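You operate a simulated robot arm through the tools that you are given. There is no shell and no other tool.

The job below is to be done with a simulated robot arm. You get a single attempt, and the scene is never put back.

## Task
Tighten the brown-handled clamp, then open the grey, purple, green and black toggles.
Fine: run its jaw down and wind it snug first; no toggle may pop; the blue one stays across, the orange one open; leave the yellow-handled clamp.

The check looks at the end state, three seconds after you hand in, the way a careful person would. Anything else that was tipped, shoved, dropped, spilled or broken makes it a failure.

## Robot
A 6-joint arm with a fingered hand, fixed in place. Base frame: the origin is on the floor under the middle of its stand, x ahead of it, y to its left, z up. Lengths are in mm, angles in rad, forces in N, time in s.
With the tool pointing down near the work surface it reaches from about 300 to 700 mm from the base axis. Its first joint turns from -2.897 to 2.897 rad. Payload 4 kg.
The tool frame sits at the grasp point between the pads (the TCP): z along the fingers, y along the line on which they close. The tips reach 22 mm beyond it. The gripper opens to 112 mm; its body begins 60 mm behind the TCP. The gripper is a hand of 4 fingers: y runs from the thumb to the fingers, the wrist lies at [0, 0, -218] in the tool frame, and closing takes about 1.5 s.
Orientation is that of the tool frame in the base frame, as [roll, pitch, yaw] about the fixed x, y, z axes, in that order (R = Rz(yaw) Ry(pitch) Rx(roll)). With the fingers straight down and closing along the base's y, the tool's x points along the base's -x, its y along +y and its z along -z.

## Interface
- The arm moves only by the tool nudge_tool. Its argument "commands" is a list of rows, each a list of 3 entries, a list of its own where there are three numbers: the shift along the tool's x, y, z in units of 40 mm (1.0 is 40 mm), then the turn, a rotation vector about the tool's x, y, z in units of 5 degrees (1.0 is 5 degrees), then the gripper command, from -1 (fully open) to 1 (shut), values between in proportion. In form: [[[x, y, z], [wx, wy, wz], hand], ...]. A call has 1 to 20 rows; each row shifts and turns the commanded pose from where the row before left it, along the tool's axes as they then stand. A call with a number of a shift or a turn outside -1 to 1 is refused whole. A row lasts 0.2 s, in which the tool goes at most 50 mm and 0.15 rad; a call with a longer step from one row to the next is refused whole, and so is a gripper value outside its range. A pose out of reach is approached as far as the arm can. The call stops where the force on the tool passes 60 N (or 10 N more than at its start, if that is more) or the arm is blocked; 0.2 s more then pass. The fingers move at their own pace (about 45 mm/s each) and stop on an object; they squeeze with about 30 N. The grip force told is the motor's: it shows also when the fingers shut on nothing. Time passes only in rows, and 0.2 s behind the last, so rows that do not move let the fingers close. It gives the time, the measured TCP pose, the force on the tool (base axes), the opening and the grip force at its end, in the units of the frame above (readings bear some noise), with the torque about the TCP (base axes, N m) and any sound that the robot's microphone picked up.
- Cameras (640 x 400 px; columns grow to the right, rows downward): "scene" is fixed at [220.5, -497.4, 1624.4]; the picture's right is [0.88, -0.48, 0.00], its down [-0.32, -0.60, -0.73] and it looks along [0.35, 0.64, -0.68] (base axes); focal length 352 px, centre (320, 200). "wrist" rides on the gripper at [69, 4, -83] in the tool frame; the picture's right is [-0.06, 1.00, 0.00], its down [-0.76, -0.05, -0.64] and it looks along [-0.64, -0.04, 0.77] (tool axes); focal length 243 px, centre (320, 200). There is no depth. A picture from a camera that has moved, and an enlarged one, comes with that camera's place and axes in the base frame and with its lens.
- get_image(camera): a new picture of that camera. The clock stands still meanwhile.
- set_grasp(shape): the hand has 4 fingers and takes this shape, open, in about a second: jaw (thumb against the fingers, like two jaws); tri (thumb and two fingers); tip (a fingertip pinch); poke (one finger out to press); point (the index stretched); flat (the hand flat); cup (the hand cupped); fist (a fist). The gripper value then closes the fingers along that shape, each until it touches; the sizes above hold for jaw. It gives what a move gives, with no picture.
- close_up(camera, box): a new picture of the part [left, top, right, bottom] of that camera's present view, enlarged. The clock stands still meanwhile.
- sign_off(): hands the job in; it is judged then, once.

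Places have to be worked out from the pictures, the camera data and where the tool is seen. Open the gripper and draw the arm clear of the work before you hand the job in, unless the task says otherwise.

The tools are called after "Call:" as name(argument=value, ...) on one line, values as JSON. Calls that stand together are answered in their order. nudge_tool: Moves the arm, as the interface text tells. Its arguments: {"type":"object","properties":{"commands":{"type":"array"}},"required":["commands"]} The other tools are called the same way: set_grasp (shape) gives the hand a shape; get_image (camera) takes a picture; close_up (camera, box) takes an enlarged picture of a part of a camera's view; sign_off () hands the job in.

At the start:

```text
time_s: 0.0
position: [326.9, 13.7, 1293.2]
orientation: [-3.138, 0.0, 3.141]
wrist_force: [1.0, 0.3, -0.4]
torque: [0.0, -0.01, 0.0]
grip_width: 111.7
gripper_force: 0.1
shape: jaw
```

scene: 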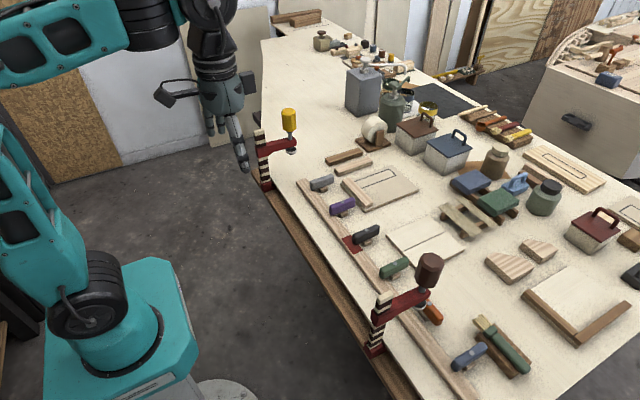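
wrist: 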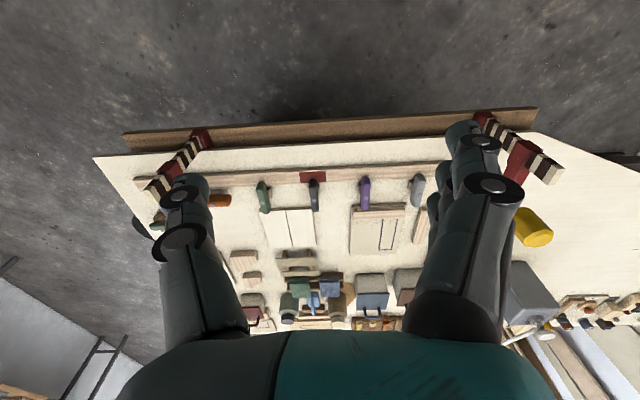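

I'll start by looking closely at the clamps and toggles on the bench edge before moving anything.

Call:
close_up(camera="scene", box=[340, 240, 500, 400])

Call:
close_up(camera="scene", box=[290, 160, 450, 280])

Call:
close_up(camera="scene", box=[230, 90, 330, 200])

Call:
close_up(camera="wrist", box=[120, 100, 560, 340])

```text
2.50 times, centred on (420, 320) of scene
camera zoom: at [220.5, -497.4, 1624.4], right [0.88, -0.48, 0.0], down [-0.32, -0.6, -0.73], along [0.35, 0.64, -0.68], focal length 881 px, centre (70, -100)
```

zoom: 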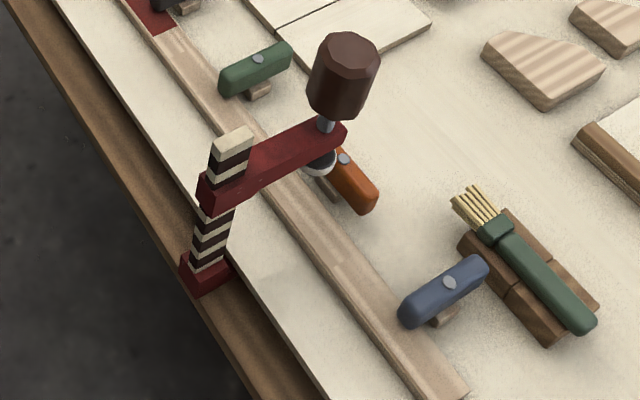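

```text
3.33 times, centred on (370, 220) of scene
camera zoom: at [220.5, -497.4, 1624.4], right [0.88, -0.48, 0.0], down [-0.32, -0.6, -0.73], along [0.35, 0.64, -0.68], focal length 1175 px, centre (153, 133)
```

zoom: 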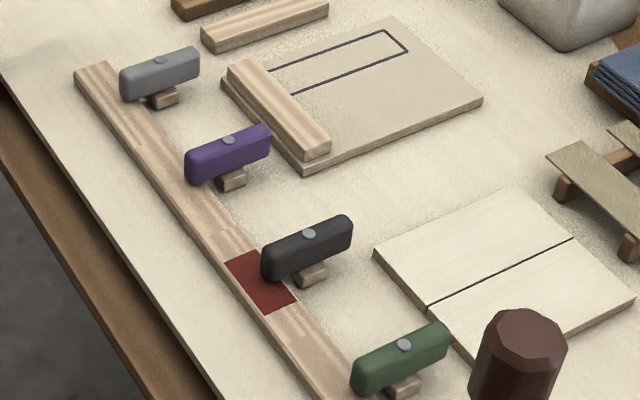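

```text
3.64 times, centred on (280, 145) of scene
camera zoom: at [220.5, -497.4, 1624.4], right [0.88, -0.48, 0.0], down [-0.32, -0.6, -0.73], along [0.35, 0.64, -0.68], focal length 1281 px, centre (466, 400)
```

zoom: 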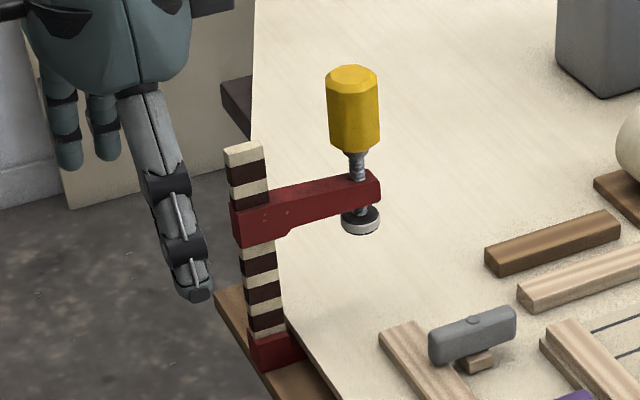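

```text
1.45 times, centred on (340, 220) of wrist
camera zoom: at [257.7, 19.3, 1375.5], right [0.06, 1.0, 0.0], down [0.76, -0.05, 0.64], along [0.64, -0.04, -0.77], focal length 353 px, centre (291, 171)
```

zoom: 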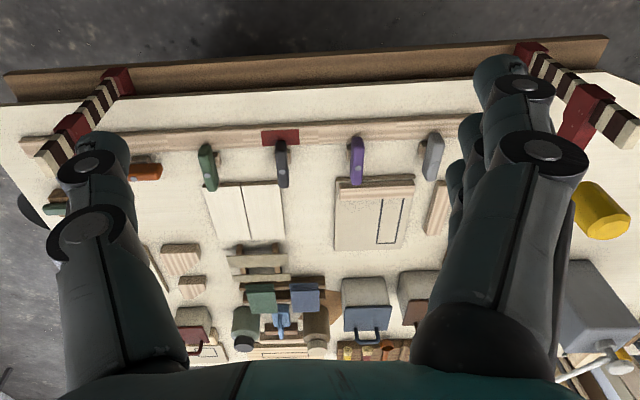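

The toggles triangulate to about x≈630, z≈918, with y≈230 (grey), 115 (purple), -9 (black), -133 (green), -267 (orange) and -378 (blue). I'll move the hand towards the brown clamp, staying high, for a closer look.

Call:
nudge_tool(commands=[[[-0.332, -0.871, 0.511], [0, 0, 0], -1], [[-0.332, -0.871, 0.511], [0, 0, 0], -1], [[-0.332, -0.871, 0.511], [0, 0, 0], -1], [[-0.332, -0.871, 0.511], [0, 0, 0], -1], [[-0.332, -0.871, 0.511], [0, 0, 0], -1], [[-0.332, -0.871, 0.511], [0, 0, 0], -1], [[-0.332, -0.871, 0.511], [0, 0, 0], -1]])

Call:
get_image(camera="wrist")

Call:
get_image(camera="scene")

```text
time_s: 1.6
position: [419.1, -231.9, 1150.3]
orientation: [-3.141, 0.002, 3.14]
wrist_force: [-0.2, -0.2, 0.0]
torque: [0.01, -0.01, 0.03]
grip_width: 112.0
gripper_force: 0.1
shape: jaw
```

```text
taken
camera wrist: at [349.9, -224.6, 1233.9], right [0.06, 1.0, 0.0], down [0.76, -0.05, 0.64], along [0.64, -0.04, -0.77], focal length 243 px, centre (320, 200)
```

wrist: 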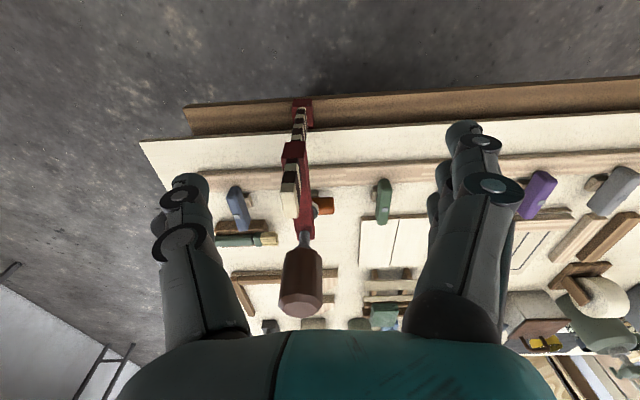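

```text
taken
```

scene: 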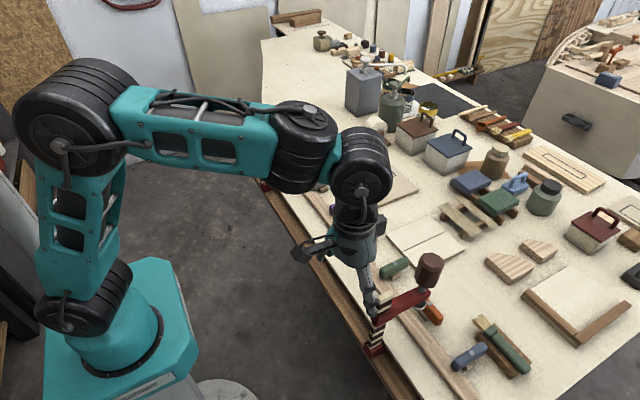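

The clamp is in clear view now, so I'll zoom in on it with the wrist camera.

Call:
close_up(camera="wrist", box=[220, 80, 420, 340])

Call:
close_up(camera="scene", box=[350, 240, 480, 370])

```text
1.54 times, centred on (320, 210) of wrist
camera zoom: at [349.9, -224.6, 1233.9], right [0.06, 1.0, 0.0], down [0.76, -0.05, 0.64], along [0.64, -0.04, -0.77], focal length 373 px, centre (320, 185)
```

zoom: 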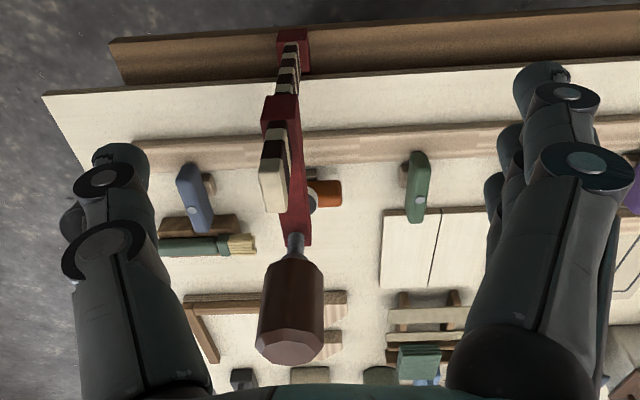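

```text
3.08 times, centred on (415, 305) of scene
camera zoom: at [220.5, -497.4, 1624.4], right [0.88, -0.48, 0.0], down [-0.32, -0.6, -0.73], along [0.35, 0.64, -0.68], focal length 1084 px, centre (28, -123)
```

zoom: 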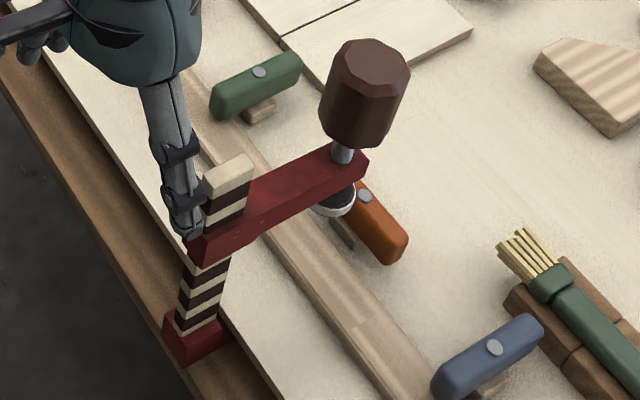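

Triangulation puts the handle top near (577,-258,1120), the arm top near z≈1027 and the bar at about (482,-258) with its top at z≈1085. I'll rise and move nearly above the handle to pin down its position.

Call:
nudge_tool(commands=[[[-0.2, -0.1, -0.9], [0, 0, 0], -1], [[-0.6, -0.17, -0.5], [0, 0, 0], -1], [[-0.85, -0.17, 0], [0, 0, 0], -1], [[-0.85, -0.12, 0], [0, 0, 0], -1], [[-0.85, -0.1, 0], [0, 0, 0], -1]])

Call:
get_image(camera="wrist")

Call:
get_image(camera="scene")

```text
time_s: 2.8
position: [552.2, -256.8, 1206.1]
orientation: [-3.14, -0.001, -3.141]
wrist_force: [0.4, -0.1, 0.3]
torque: [-0.01, -0.03, 0.0]
grip_width: 111.8
gripper_force: 0.1
shape: jaw
```

```text
taken
camera wrist: at [484.0, -250.5, 1289.4], right [0.06, 1.0, 0.0], down [0.77, -0.05, 0.64], along [0.64, -0.04, -0.77], focal length 243 px, centre (320, 200)
```

wrist: 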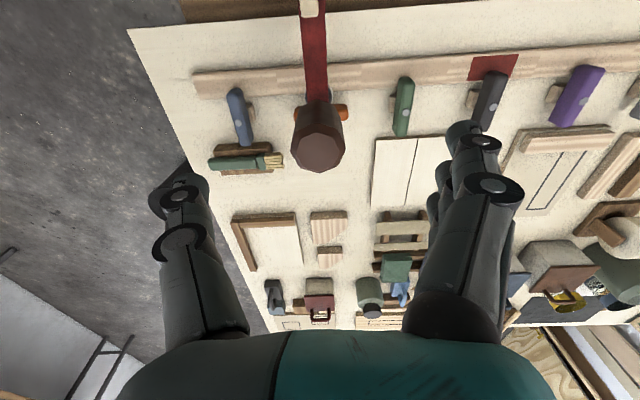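

```text
taken
```

scene: 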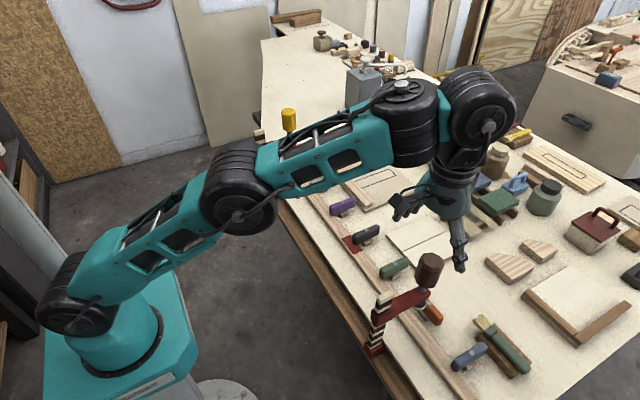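

The new view gives the handle axis at about (576,-258), dead in line with the clamp bar. I'll centre over it and turn the tool about +50°, so the wrist camera clears the bar, before going down.

Call:
nudge_tool(commands=[[[-0.6, -0.04, 0], [0, 0, 0], -1], [[0, 0, 0], [0, 0, 1], -1], [[0, 0, 0], [0, 0, 1], -1], [[0, 0, 0], [0, 0, 1], -1], [[0, 0, 0], [0, 0, 1], -1], [[0, 0, 0], [0, 0, 1], -1], [[0, 0, 0], [0, 0, 1], -1], [[0, 0, 0], [0, 0, 1], -1], [[0, 0, 0], [0, 0, 1], -1], [[0, 0, 0], [0, 0, 1], -1], [[0, 0, 0], [0, 0, 1], -1], [[0, 0, 0], [0, 0, 0], -1]])

Call:
get_image(camera="wrist")

Call:
get_image(camera="scene")

```text
time_s: 5.4
position: [567.1, -252.2, 1199.7]
orientation: [-3.141, 0.001, 2.268]
wrist_force: [-0.7, 0.1, -0.2]
torque: [-0.01, -0.03, 0.0]
grip_width: 112.0
gripper_force: 0.1
shape: jaw
out of reach, approached as far as the arm can: row 1
```

```text
taken
camera wrist: at [526.4, -195.4, 1282.6], right [0.81, 0.59, 0.0], down [0.45, -0.62, 0.64], along [0.38, -0.52, -0.77], focal length 243 px, centre (320, 200)
```

wrist: 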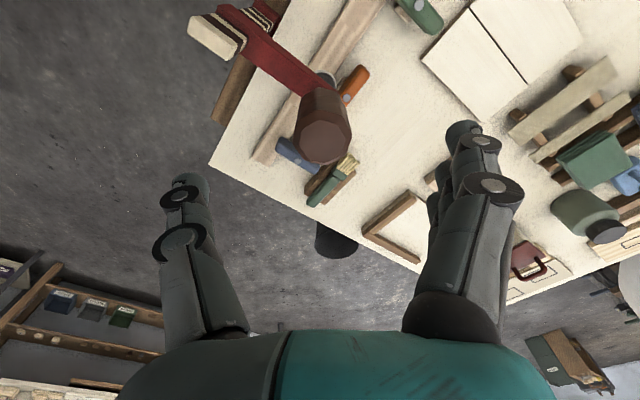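

```text
taken
```

scene: 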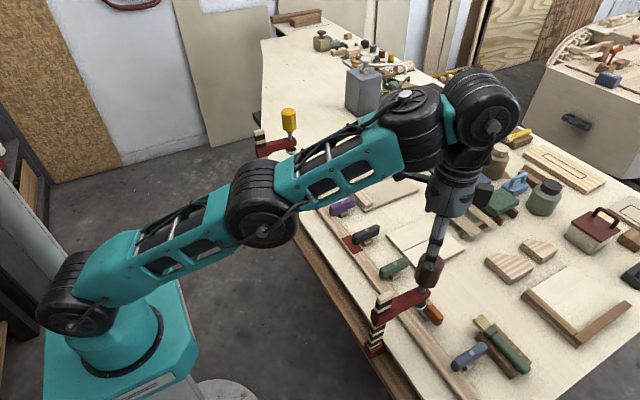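

The arm is at its reach limit at this height (now at 567,-252,1200), and lower down it should reach further. I'll lower 40 mm, still above the handle top, and re-read the pose.

Call:
nudge_tool(commands=[[[0, 0, 0.7], [0, 0, 0], -1], [[0, 0, 0.5], [0, 0, 0], -1], [[0, 0, 0], [0, 0, 0], -1]])

Call:
get_image(camera="wrist")

```text
time_s: 6.2
position: [567.4, -253.3, 1153.3]
orientation: [-3.142, 0.002, 2.269]
wrist_force: [-0.2, -0.4, 0.2]
torque: [0.0, 0.01, -0.02]
grip_width: 111.9
gripper_force: 0.1
shape: jaw
```

```text
taken
camera wrist: at [526.7, -195.1, 1234.6], right [0.81, 0.59, 0.0], down [0.45, -0.62, 0.64], along [0.38, -0.52, -0.77], focal length 243 px, centre (320, 200)
```

wrist: 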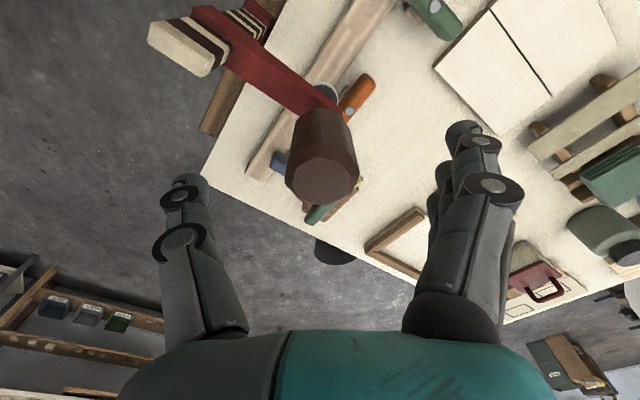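

The handle axis resolves to about (576,-259.5), so I need a small lateral correction, about -10 mm in tool x and +2.6 mm in tool y. Then I'll descend around the handle to TCP z≈1078.

Call:
nudge_tool(commands=[[[-0.257, 0.065, 0], [0, 0, 0], -1], [[0, 0, 0.5], [0, 0, 0], -1], [[0, 0, 0.5], [0, 0, 0], -1], [[0, 0, 0.5], [0, 0, 0], -1], [[0, 0, 0.4], [0, 0, 0], -1], [[0, 0, 0], [0, 0, 0], -1]])

Call:
get_image(camera="wrist")

Call:
close_up(camera="scene", box=[340, 220, 480, 380])

```text
time_s: 7.6
position: [575.5, -259.8, 1075.2]
orientation: [3.142, 0.003, 2.269]
wrist_force: [0.4, 0.6, 0.3]
torque: [-0.07, 0.04, 0.02]
grip_width: 111.7
gripper_force: 0.1
shape: jaw
```

```text
taken
camera wrist: at [534.6, -201.8, 1158.2], right [0.81, 0.59, 0.0], down [0.45, -0.62, 0.64], along [0.38, -0.52, -0.77], focal length 243 px, centre (320, 200)
```

wrist: 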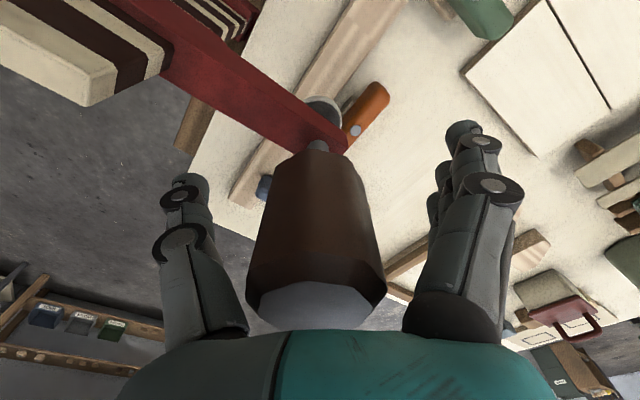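

```text
2.50 times, centred on (410, 300) of scene
camera zoom: at [220.5, -497.4, 1624.4], right [0.88, -0.48, 0.0], down [-0.32, -0.6, -0.73], along [0.35, 0.64, -0.68], focal length 881 px, centre (95, -50)
```

zoom: 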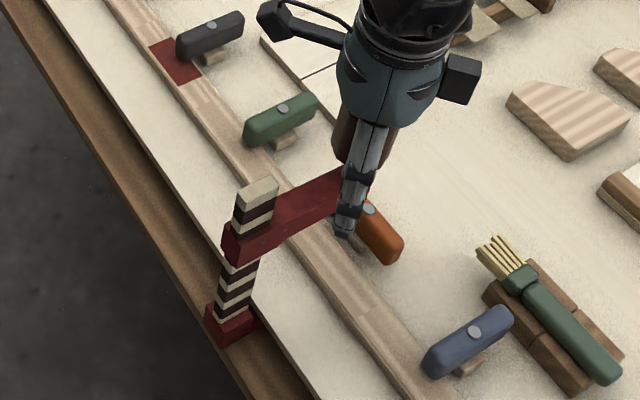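

The handle sits between thumb and fingers with clearance. I'll close on it, holding still.

Call:
nudge_tool(commands=[[[0, 0, 0], [0, 0, 0], 1], [[0, 0, 0], [0, 0, 0], 1], [[0, 0, 0], [0, 0, 0], 1], [[0, 0, 0], [0, 0, 0], 1], [[0, 0, 0], [0, 0, 0], 1], [[0, 0, 0], [0, 0, 0], 1], [[0, 0, 0], [0, 0, 0], 1], [[0, 0, 0], [0, 0, 0], 1]])

Call:
get_image(camera="wrist")

Call:
close_up(camera="scene", box=[340, 220, 480, 380])

```text
time_s: 9.4
position: [576.1, -259.6, 1076.2]
orientation: [-3.14, -0.001, 2.271]
wrist_force: [-1.5, -0.9, 1.4]
torque: [-0.05, 0.01, -0.01]
grip_width: 22.1
gripper_force: 29.9
shape: jaw
```

```text
taken
camera wrist: at [534.6, -201.8, 1158.0], right [0.81, 0.59, 0.0], down [0.45, -0.62, 0.64], along [0.38, -0.52, -0.77], focal length 243 px, centre (320, 200)
```

wrist: 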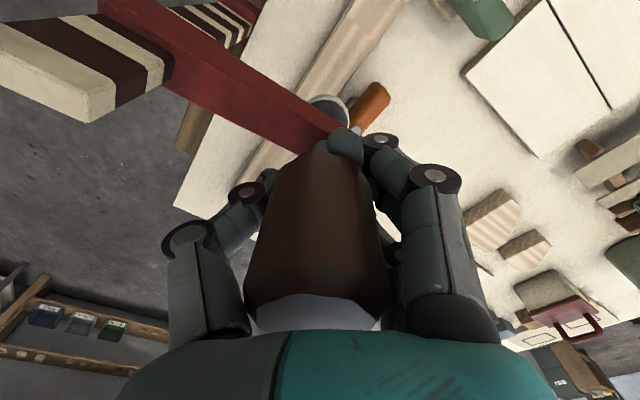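

```text
2.50 times, centred on (410, 300) of scene
camera zoom: at [220.5, -497.4, 1624.4], right [0.88, -0.48, 0.0], down [-0.32, -0.6, -0.73], along [0.35, 0.64, -0.68], focal length 881 px, centre (95, -50)
```

zoom: 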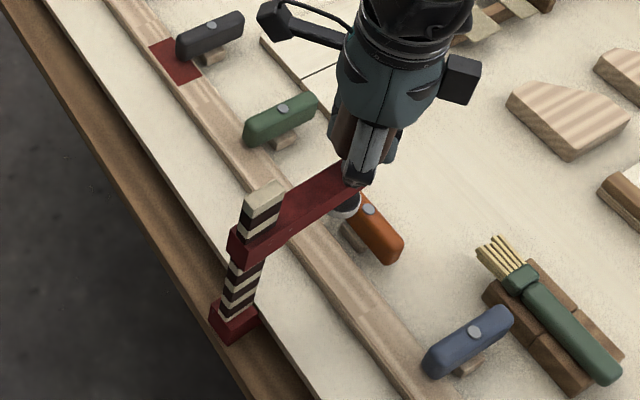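

The fingers wrap the handle (22 mm at the pads, 30 N), and the clamp was drawn about 5 mm in +x as they centred. I'll lower 10 mm as a test to see whether the jaw slides down the bar.

Call:
nudge_tool(commands=[[[0, 0, 0.1], [0, 0, 0], 1], [[0, 0, 0.15], [0, 0, 0], 1], [[0, 0, 0], [0, 0, 0], 1]])

Call:
close_up(camera="scene", box=[340, 220, 480, 380])

Call:
get_image(camera="wrist")

```text
time_s: 10.2
position: [575.9, -258.9, 1066.2]
orientation: [3.141, 0.001, 2.268]
wrist_force: [0.3, -0.3, -0.4]
torque: [-0.07, 0.05, 0.03]
grip_width: 20.5
gripper_force: 29.9
shape: jaw
```

```text
2.50 times, centred on (410, 300) of scene
camera zoom: at [220.5, -497.4, 1624.4], right [0.88, -0.48, 0.0], down [-0.32, -0.6, -0.73], along [0.35, 0.64, -0.68], focal length 881 px, centre (95, -50)
```

zoom: 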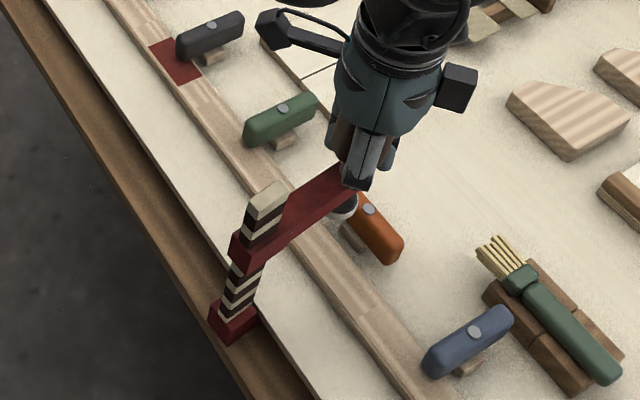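

```text
taken
camera wrist: at [534.9, -201.7, 1148.9], right [0.81, 0.59, 0.0], down [0.45, -0.62, 0.64], along [0.38, -0.52, -0.77], focal length 243 px, centre (320, 200)
```

wrist: 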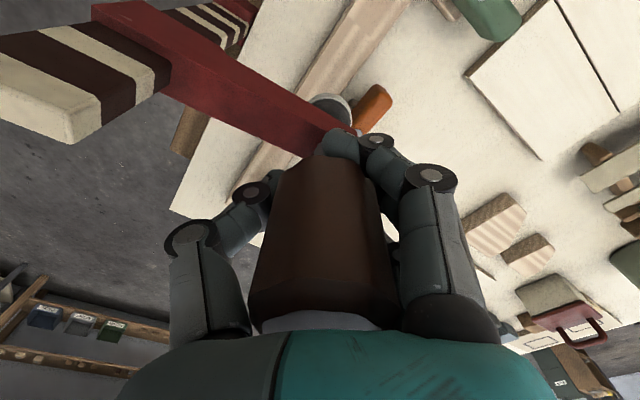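

The hand seems to have slipped several mm down the handle, with the palm now just above the handle top and the fingertips near the arm. Continuing down should give a solid push, so I'll go another 12 mm and check.

Call:
nudge_tool(commands=[[[0, 0, 0.15], [0, 0, 0], 1], [[0, 0, 0.15], [0, 0, 0], 1], [[0, 0, 0], [0, 0, 0], 1]])

Call:
close_up(camera="scene", box=[340, 220, 480, 380])

Call:
get_image(camera="wrist")

```text
time_s: 11.0
position: [574.9, -259.5, 1053.7]
orientation: [-3.139, -0.001, 2.268]
wrist_force: [0.6, 0.1, 0.4]
torque: [-0.06, 0.05, 0.01]
grip_width: 20.4
gripper_force: 30.0
shape: jaw
```

```text
2.50 times, centred on (410, 300) of scene
camera zoom: at [220.5, -497.4, 1624.4], right [0.88, -0.48, 0.0], down [-0.32, -0.6, -0.73], along [0.35, 0.64, -0.68], focal length 881 px, centre (95, -50)
```

zoom: 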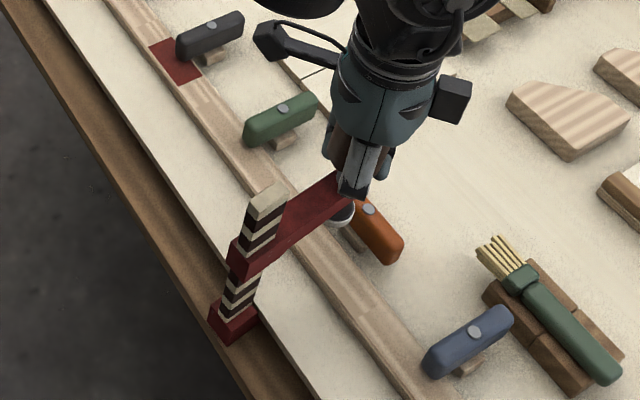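

```text
taken
camera wrist: at [534.9, -201.6, 1136.6], right [0.81, 0.59, 0.0], down [0.45, -0.62, 0.64], along [0.38, -0.52, -0.77], focal length 243 px, centre (320, 200)
```

wrist: 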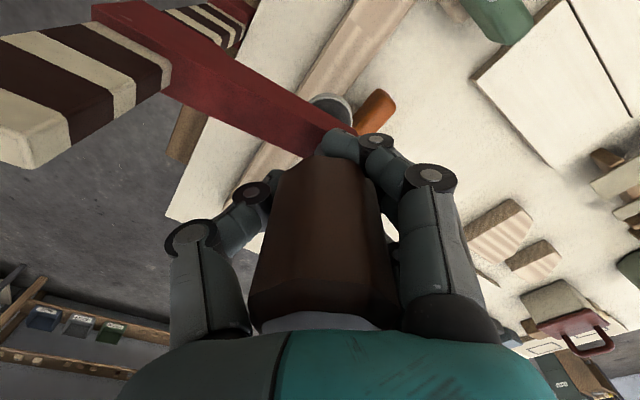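

The jaw is now sliding down freely with the hand: more bar shows above the arm and the force is near zero. I'll carry on down in small steps until the pad lands.

Call:
nudge_tool(commands=[[[0, 0, 0.2], [0, 0, 0], 1], [[0, 0, 0.2], [0, 0, 0], 1], [[0, 0, 0.2], [0, 0, 0], 1], [[0, 0, 0.2], [0, 0, 0], 1], [[0, 0, 0], [0, 0, 0], 1]])

Call:
close_up(camera="scene", box=[340, 220, 480, 380])

Call:
get_image(camera="wrist")

```text
time_s: 12.2
position: [575.7, -259.7, 1020.5]
orientation: [-3.139, -0.001, 2.269]
wrist_force: [0.3, 0.2, 0.6]
torque: [0.05, -0.01, -0.07]
grip_width: 20.1
gripper_force: 29.7
shape: jaw
```

```text
2.50 times, centred on (410, 300) of scene
camera zoom: at [220.5, -497.4, 1624.4], right [0.88, -0.48, 0.0], down [-0.32, -0.6, -0.73], along [0.35, 0.64, -0.68], focal length 881 px, centre (95, -50)
```

zoom: 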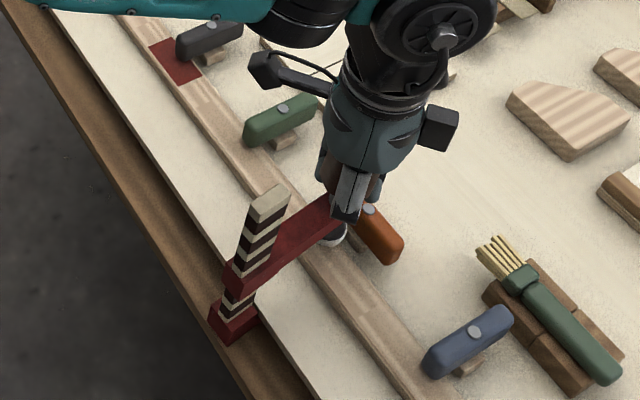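

```text
taken
camera wrist: at [534.9, -201.9, 1104.5], right [0.81, 0.59, 0.0], down [0.45, -0.62, 0.64], along [0.38, -0.52, -0.77], focal length 243 px, centre (320, 200)
```

wrist: 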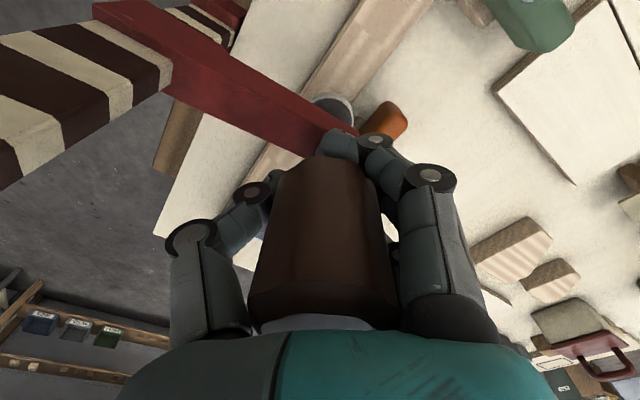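

The arm keeps sliding freely and the pad is now close to the batten. I'll continue in smaller steps.

Call:
nudge_tool(commands=[[[0, 0, 0.15], [0, 0, 0], 1], [[0, 0, 0.15], [0, 0, 0], 1], [[0, 0, 0.15], [0, 0, 0], 1], [[0, 0, 0], [0, 0, 0], 1]])

Call:
close_up(camera="scene", box=[340, 220, 480, 380])

Call:
get_image(camera="wrist")

```text
time_s: 13.2
position: [576.8, -258.8, 1003.4]
orientation: [3.141, 0.003, 2.267]
wrist_force: [1.8, 0.9, -0.4]
torque: [0.05, 0.0, -0.07]
grip_width: 19.9
gripper_force: 30.1
shape: jaw
```

```text
2.50 times, centred on (410, 300) of scene
camera zoom: at [220.5, -497.4, 1624.4], right [0.88, -0.48, 0.0], down [-0.32, -0.6, -0.73], along [0.35, 0.64, -0.68], focal length 881 px, centre (95, -50)
```

zoom: 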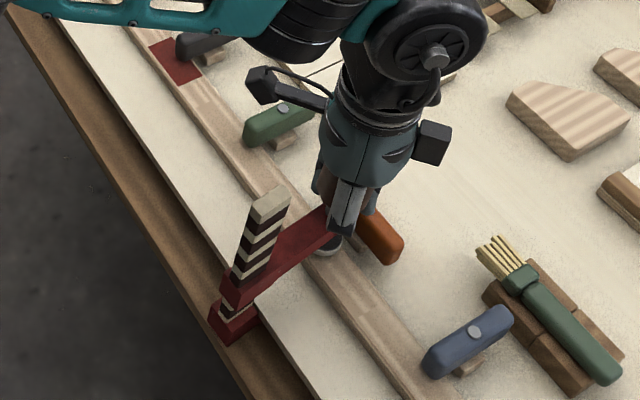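

```text
taken
camera wrist: at [535.0, -202.0, 1086.5], right [0.81, 0.59, 0.0], down [0.45, -0.62, 0.64], along [0.38, -0.52, -0.77], focal length 243 px, centre (320, 200)
```

wrist: 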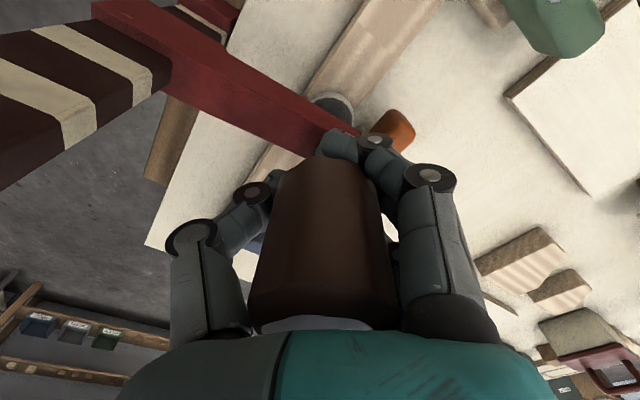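

Only a small gap is left under the pad. I'll go down in 4 mm steps while watching the force.

Call:
nudge_tool(commands=[[[0, 0, 0.1], [0, 0, 0], 1], [[0, 0, 0.1], [0, 0, 0], 1], [[0, 0, 0.1], [0, 0, 0], 1], [[0, 0, 0], [0, 0, 0], 1]])

Call:
close_up(camera="scene", box=[360, 240, 460, 340])

Call:
close_up(camera="wrist", box=[240, 60, 440, 185])

```text
time_s: 14.2
position: [575.1, -261.1, 992.7]
orientation: [-3.142, 0.006, 2.268]
wrist_force: [2.7, 1.4, 16.5]
torque: [-0.05, 0.27, -0.24]
grip_width: 17.6
gripper_force: 30.3
shape: jaw
```

```text
4.00 times, centred on (410, 290) of scene
camera zoom: at [220.5, -497.4, 1624.4], right [0.88, -0.48, 0.0], down [-0.32, -0.6, -0.73], along [0.35, 0.64, -0.68], focal length 1410 px, centre (-40, -160)
```

zoom: 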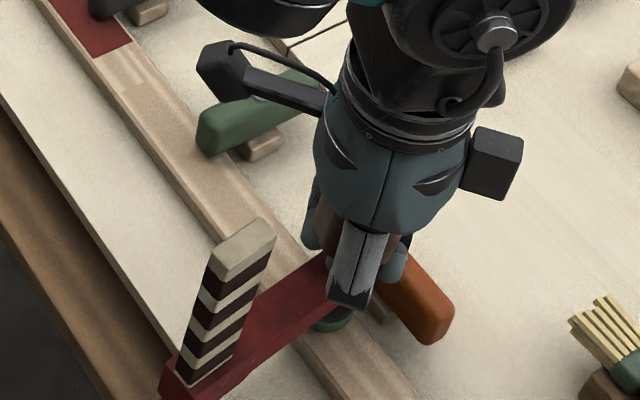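

```text
3.20 times, centred on (340, 122) of wrist
camera zoom: at [534.7, -202.0, 1075.0], right [0.81, 0.59, 0.0], down [0.45, -0.62, 0.64], along [0.38, -0.52, -0.76], focal length 776 px, centre (256, 448)
```

zoom: 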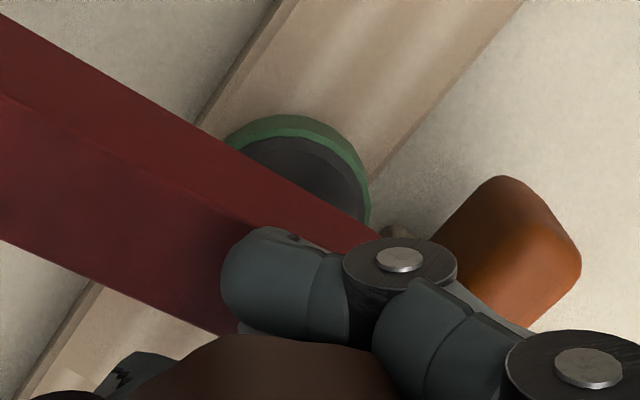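

The pad has landed: 16.5 N, and its ring turned from white to green. Now I'll wind the handle clockwise seen from above (tool +z) by 30° and watch the torque.

Call:
nudge_tool(commands=[[[0, 0, 0], [0, 0, 1], 1], [[0, 0, 0], [0, 0, 1], 1], [[0, 0, 0], [0, 0, 1], 1], [[0, 0, 0], [0, 0, 1], 1], [[0, 0, 0], [0, 0, 1], 1], [[0, 0, 0], [0, 0, 1], 1], [[0, 0, 0], [0, 0, 0], 1]])

Call:
close_up(camera="scene", box=[360, 240, 460, 340])

Call:
get_image(camera="wrist")

```text
time_s: 15.8
position: [574.8, -259.0, 992.2]
orientation: [3.141, 0.002, 1.743]
wrist_force: [-6.7, 2.2, 7.4]
torque: [0.05, 0.38, 0.02]
grip_width: 16.4
gripper_force: 29.8
shape: jaw
```

```text
4.00 times, centred on (410, 290) of scene
camera zoom: at [220.5, -497.4, 1624.4], right [0.88, -0.48, 0.0], down [-0.32, -0.6, -0.73], along [0.35, 0.64, -0.68], focal length 1410 px, centre (-40, -160)
```

zoom: 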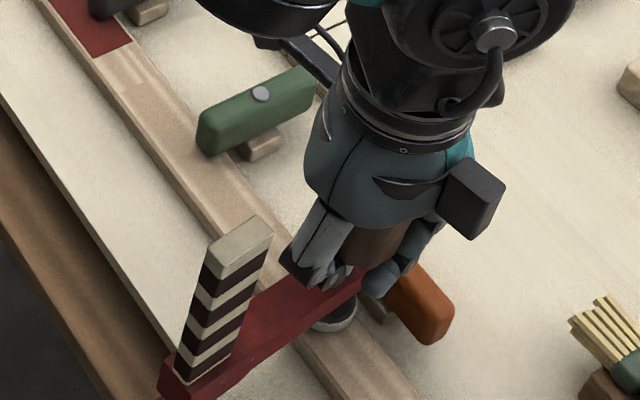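

```text
taken
camera wrist: at [568.1, -188.5, 1074.6], right [0.99, 0.11, 0.0], down [0.08, -0.76, 0.64], along [0.07, -0.64, -0.77], focal length 243 px, centre (320, 200)
```

wrist: 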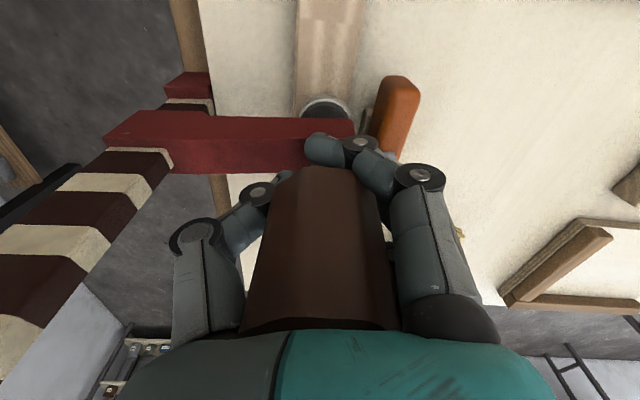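

The ring went white again and the vertical force dropped to 7 N, so I'll take a closer look at the pad before doing more.

Call:
close_up(camera="scene", box=[385, 285, 445, 335])

Call:
close_up(camera="wrist", box=[260, 60, 460, 185])

```text
8.00 times, centred on (415, 310) of scene
camera zoom: at [220.5, -497.4, 1624.4], right [0.88, -0.48, 0.0], down [-0.32, -0.6, -0.73], along [0.35, 0.64, -0.68], focal length 2819 px, centre (-440, -680)
```

zoom: 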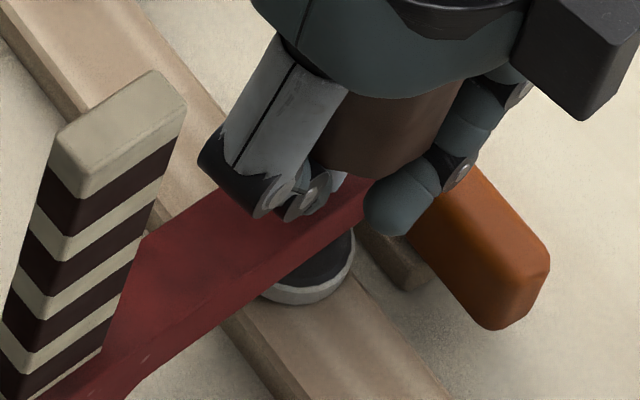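

```text
3.20 times, centred on (360, 122) of wrist
camera zoom: at [568.1, -188.5, 1074.6], right [0.99, 0.11, 0.0], down [0.08, -0.76, 0.64], along [0.07, -0.64, -0.77], focal length 776 px, centre (192, 448)
```

zoom: 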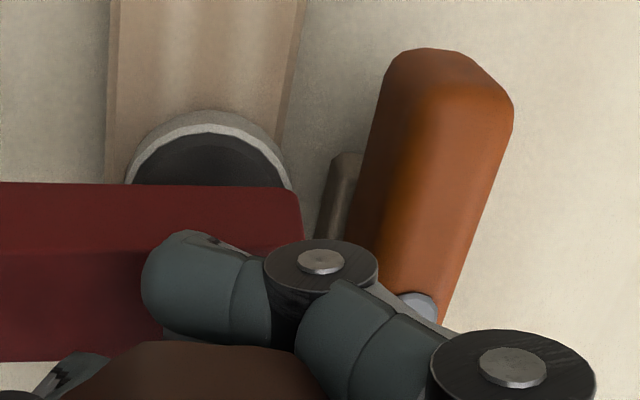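

The pad is on the batten, but the fingers are gripping the thin neck below the handle, so they probably slipped instead of turning it. I'll open part-way (the thumb is towards the bar), rise 35 mm to regrip the handle's body, and see whether the jaw stays put.

Call:
nudge_tool(commands=[[[0, 0, 0], [0, 0, 0], -0.3], [[0, 0, 0], [0, 0, 0], -0.3], [[0, 0, 0], [0, 0, 0], -0.3], [[0, 0, 0], [0, 0, 0], -0.3], [[0, 0, 0], [0, 0, 0], -0.3], [[0, 0, -0.3], [0, 0, 0], -0.3], [[0, 0, -0.3], [0, 0, 0], -0.3], [[0, 0, -0.3], [0, 0, 0], -0.3], [[0, 0, 0], [0, 0, 0], -0.3]])

Call:
get_image(camera="wrist")

Call:
close_up(camera="scene", box=[340, 220, 480, 380])

```text
time_s: 17.8
position: [575.9, -260.4, 1027.1]
orientation: [3.141, 0.002, 1.746]
wrist_force: [0.3, 0.0, 0.2]
torque: [0.01, -0.02, 0.04]
grip_width: 72.4
gripper_force: 0.1
shape: jaw
```

```text
taken
camera wrist: at [568.3, -188.7, 1110.3], right [0.99, 0.11, 0.0], down [0.08, -0.76, 0.64], along [0.07, -0.64, -0.77], focal length 243 px, centre (320, 200)
```

wrist: 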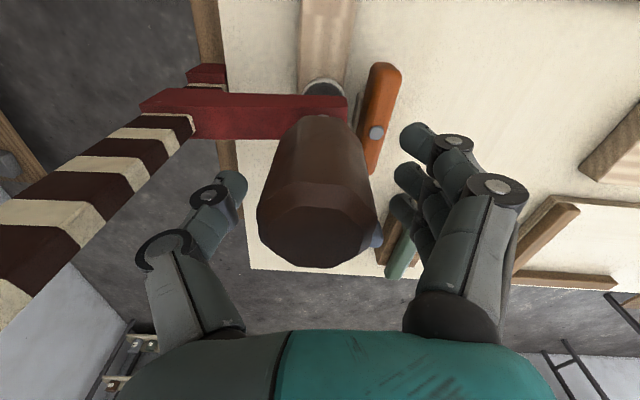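

```text
2.50 times, centred on (410, 300) of scene
camera zoom: at [220.5, -497.4, 1624.4], right [0.88, -0.48, 0.0], down [-0.32, -0.6, -0.73], along [0.35, 0.64, -0.68], focal length 881 px, centre (95, -50)
```

zoom: 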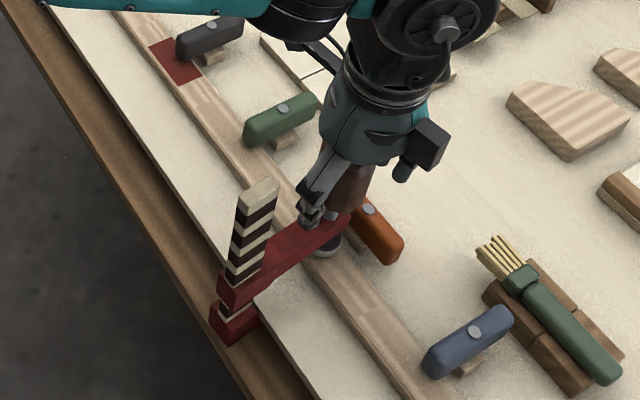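

The jaw stayed down by itself, and the handle top is now at z≈1046. I'll turn the tool back 45° to regain stroke, lower 6 mm, and grip the handle body properly.

Call:
nudge_tool(commands=[[[0, 0, 0], [0, 0, -1], -0.3], [[0, 0, 0], [0, 0, -1], -0.3], [[0, 0, 0], [0, 0, -1], -0.3], [[0, 0, 0], [0, 0, -1], -0.3], [[0, 0, 0], [0, 0, -1], -0.3], [[0, 0, 0], [0, 0, -1], -0.3], [[0, 0, 0], [0, 0, -1], -0.3], [[0, 0, 0], [0, 0, -1], -0.3], [[0, 0, 0], [0, 0, -1], -0.3], [[0, 0, 0.12], [0, 0, 0], -0.3], [[0, 0, 0], [0, 0, 0], 1], [[0, 0, 0], [0, 0, 0], 1], [[0, 0, 0], [0, 0, 0], 1], [[0, 0, 0], [0, 0, 0], 1], [[0, 0, 0], [0, 0, 0], 1], [[0, 0, 0], [0, 0, 0], 1]])

Call:
get_image(camera="wrist")

Call:
close_up(camera="scene", box=[360, 240, 460, 340])

```text
time_s: 21.2
position: [575.4, -259.7, 1022.8]
orientation: [-3.139, 0.002, 2.531]
wrist_force: [-2.1, -0.1, 2.5]
torque: [0.09, 0.09, 0.0]
grip_width: 25.6
gripper_force: 30.0
shape: jaw
```

```text
taken
camera wrist: at [521.6, -214.7, 1105.9], right [0.62, 0.78, 0.0], down [0.6, -0.48, 0.64], along [0.5, -0.4, -0.77], focal length 243 px, centre (320, 200)
```

wrist: 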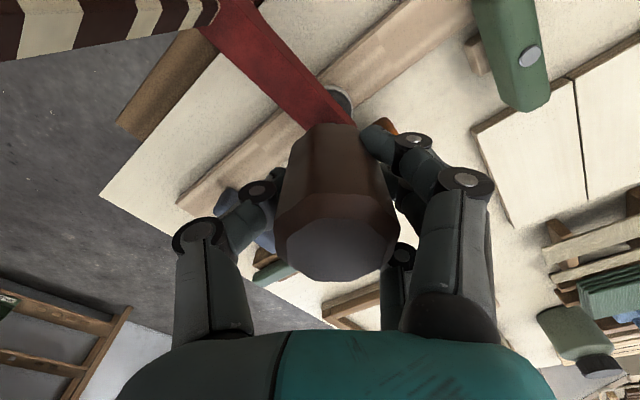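

```text
4.00 times, centred on (410, 290) of scene
camera zoom: at [220.5, -497.4, 1624.4], right [0.88, -0.48, 0.0], down [-0.32, -0.6, -0.73], along [0.35, 0.64, -0.68], focal length 1410 px, centre (-40, -160)
```

zoom: 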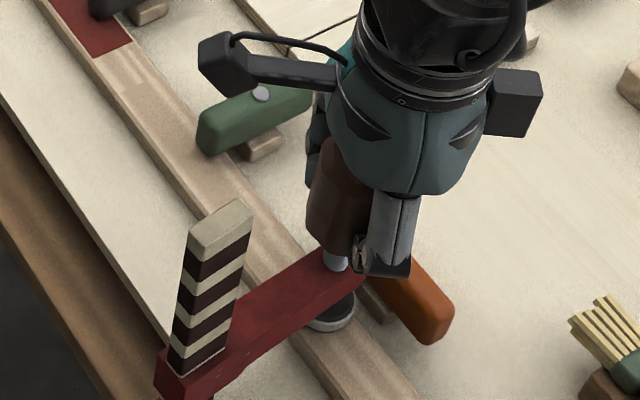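

The hand now wraps the handle body. I'll wind 30° clockwise and check whether the handle turns with the hand.

Call:
nudge_tool(commands=[[[0, 0, 0], [0, 0, 1], 1], [[0, 0, 0], [0, 0, 1], 1], [[0, 0, 0], [0, 0, 1], 1], [[0, 0, 0], [0, 0, 1], 1], [[0, 0, 0], [0, 0, 1], 1], [[0, 0, 0], [0, 0, 1], 1], [[0, 0, 0], [0, 0, 0], 1]])

Call:
get_image(camera="wrist")

Call:
close_up(camera="scene", box=[360, 240, 460, 340])

```text
time_s: 22.8
position: [575.1, -259.3, 1022.2]
orientation: [-3.141, 0.001, 2.005]
wrist_force: [-5.2, 1.4, 0.5]
torque: [0.08, 0.22, 0.01]
grip_width: 25.5
gripper_force: 29.8
shape: jaw
```

```text
taken
camera wrist: at [550.8, -192.9, 1105.7], right [0.93, 0.36, 0.0], down [0.28, -0.71, 0.64], along [0.23, -0.6, -0.77], focal length 243 px, centre (320, 200)
```

wrist: 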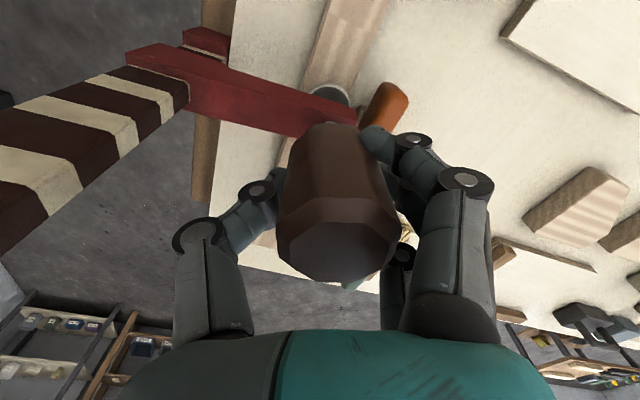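

```text
4.00 times, centred on (410, 290) of scene
camera zoom: at [220.5, -497.4, 1624.4], right [0.88, -0.48, 0.0], down [-0.32, -0.6, -0.73], along [0.35, 0.64, -0.68], focal length 1410 px, centre (-40, -160)
```

zoom: 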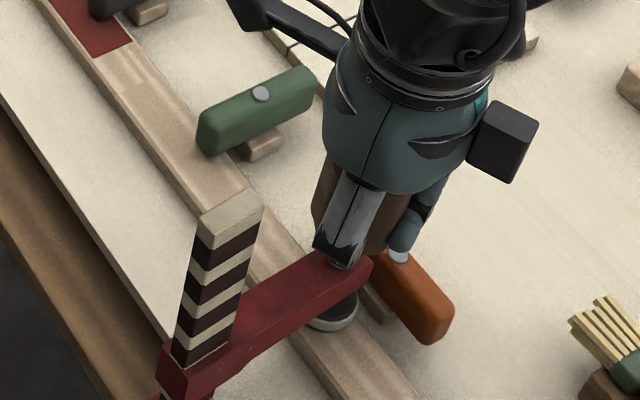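

The octagonal handle keeps the same look in the wrist view, so it is turning with the hand. I'll keep winding, another 60°.

Call:
nudge_tool(commands=[[[0, 0, 0], [0, 0, 1], 1], [[0, 0, 0], [0, 0, 1], 1], [[0, 0, 0], [0, 0, 1], 1], [[0, 0, 0], [0, 0, 1], 1], [[0, 0, 0], [0, 0, 1], 1], [[0, 0, 0], [0, 0, 1], 1], [[0, 0, 0], [0, 0, 1], 1], [[0, 0, 0], [0, 0, 1], 1], [[0, 0, 0], [0, 0, 1], 1], [[0, 0, 0], [0, 0, 1], 1], [[0, 0, 0], [0, 0, 1], 1], [[0, 0, 0], [0, 0, 1], 1], [[0, 0, 0], [0, 0, 0], 1]])

Call:
get_image(camera="wrist")

Call:
close_up(camera="scene", box=[360, 240, 460, 340])

```text
time_s: 25.6
position: [576.4, -260.2, 1022.5]
orientation: [3.141, 0.003, 0.959]
wrist_force: [-8.1, 3.1, 1.7]
torque: [0.33, 0.36, 0.02]
grip_width: 25.4
gripper_force: 29.5
shape: jaw
```

```text
taken
camera wrist: at [619.6, -203.6, 1105.8], right [0.78, -0.63, 0.0], down [-0.48, -0.6, 0.64], along [-0.4, -0.5, -0.77], focal length 243 px, centre (320, 200)
```

wrist: 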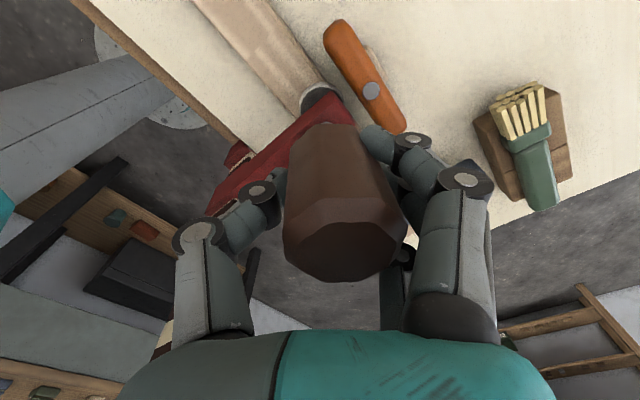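

```text
4.00 times, centred on (410, 290) of scene
camera zoom: at [220.5, -497.4, 1624.4], right [0.88, -0.48, 0.0], down [-0.32, -0.6, -0.73], along [0.35, 0.64, -0.68], focal length 1410 px, centre (-40, -160)
```

zoom: 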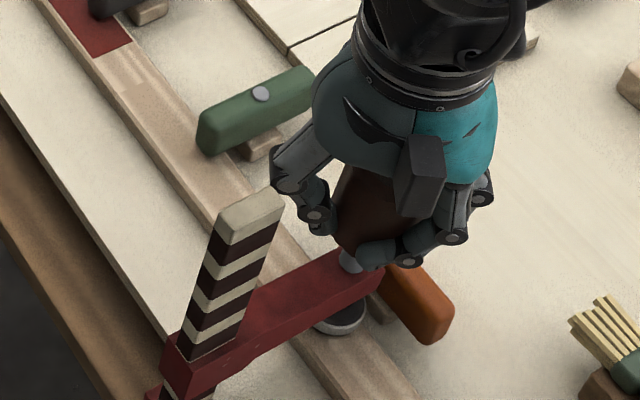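

The handle turned with the hand, but the grip centre sits about (-6,+8) mm off the TCP axis, so the clamp gets dragged slightly. I'll keep winding another 40° about the true handle axis with compensating shifts, moving the clamp back a bit.

Call:
nudge_tool(commands=[[[0.017, 0.015, 0], [0, 0, 1], 1], [[0.017, 0.015, 0], [0, 0, 1], 1], [[0.017, 0.015, 0], [0, 0, 1], 1], [[0.017, 0.015, 0], [0, 0, 1], 1], [[0.017, 0.015, 0], [0, 0, 1], 1], [[0.017, 0.015, 0], [0, 0, 1], 1], [[0.017, 0.015, 0], [0, 0, 1], 1], [[0.017, 0.015, 0], [0, 0, 1], 1], [[0, 0, 0], [0, 0, 0], 1]])

Call:
get_image(camera="wrist")

Call:
close_up(camera="scene", box=[360, 240, 460, 340])

```text
time_s: 27.6
position: [581.2, -259.3, 1022.3]
orientation: [3.141, 0.001, 0.259]
wrist_force: [-16.2, 9.2, -4.3]
torque: [0.61, 0.45, 0.01]
grip_width: 24.7
gripper_force: 30.2
shape: jaw
```

```text
taken
camera wrist: at [650.8, -244.5, 1105.4], right [0.2, -0.98, 0.0], down [-0.75, -0.15, 0.64], along [-0.63, -0.13, -0.77], focal length 243 px, centre (320, 200)
```

wrist: 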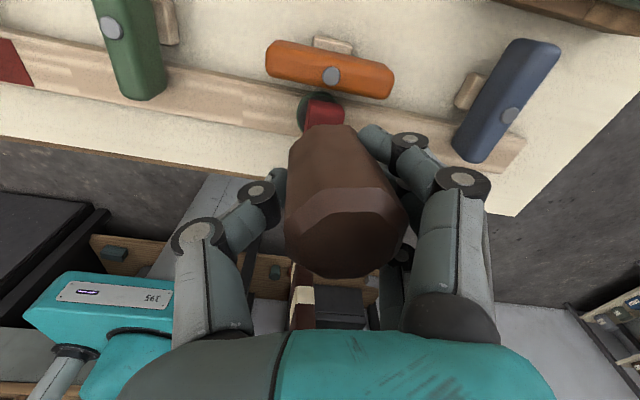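

```text
4.00 times, centred on (410, 290) of scene
camera zoom: at [220.5, -497.4, 1624.4], right [0.88, -0.48, 0.0], down [-0.32, -0.6, -0.73], along [0.35, 0.64, -0.68], focal length 1410 px, centre (-40, -160)
```

zoom: 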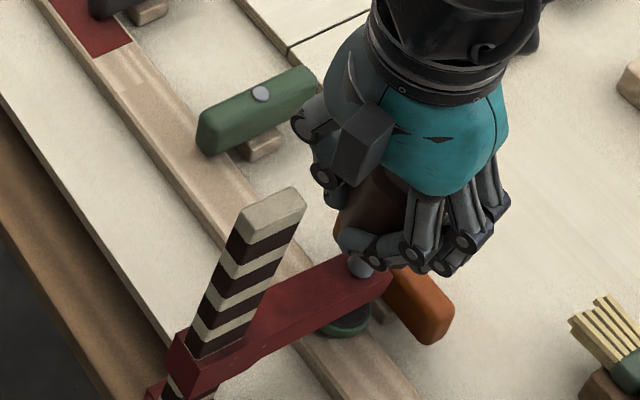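

The pad ring is turning dark green, so the pressure is building, but there is a side load of about -16/+9 N from the off-centre grip. I'll ease the hand about 5 mm the way the load pushes and look again.

Call:
nudge_tool(commands=[[[-0.05, -0.05, 0], [0, 0, 0], 1], [[-0.05, -0.05, 0], [0, 0, 0], 1], [[0, 0, 0], [0, 0, 0], 1]])

Call:
close_up(camera="scene", box=[350, 250, 470, 390])

Call:
close_up(camera="wrist", box=[240, 60, 440, 185])

```text
time_s: 28.4
position: [579.2, -257.4, 1023.2]
orientation: [-3.141, -0.003, 0.261]
wrist_force: [-3.1, 3.0, -2.7]
torque: [0.26, 0.06, -0.04]
grip_width: 24.8
gripper_force: 29.9
shape: jaw
```

```text
2.86 times, centred on (410, 320) of scene
camera zoom: at [220.5, -497.4, 1624.4], right [0.88, -0.48, 0.0], down [-0.32, -0.6, -0.73], along [0.35, 0.64, -0.68], focal length 1007 px, centre (63, -143)
```

zoom: 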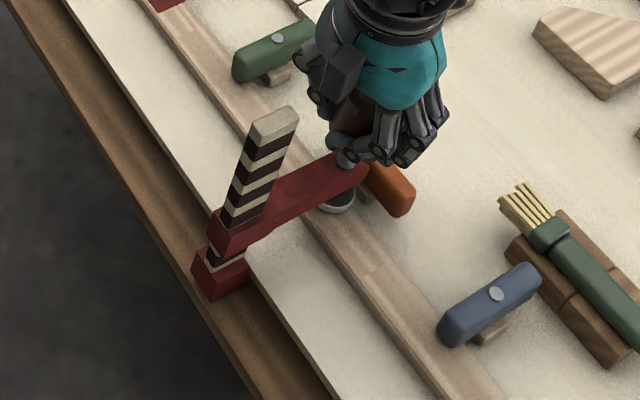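

```text
3.20 times, centred on (340, 122) of wrist
camera zoom: at [646.8, -241.6, 1106.2], right [0.2, -0.98, 0.0], down [-0.75, -0.15, 0.64], along [-0.63, -0.13, -0.77], focal length 776 px, centre (256, 448)
```

zoom: 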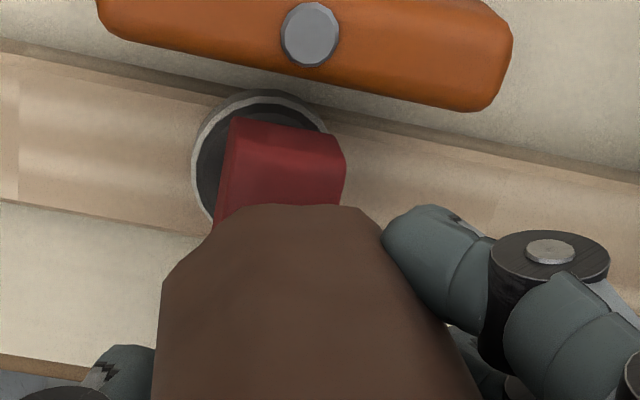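

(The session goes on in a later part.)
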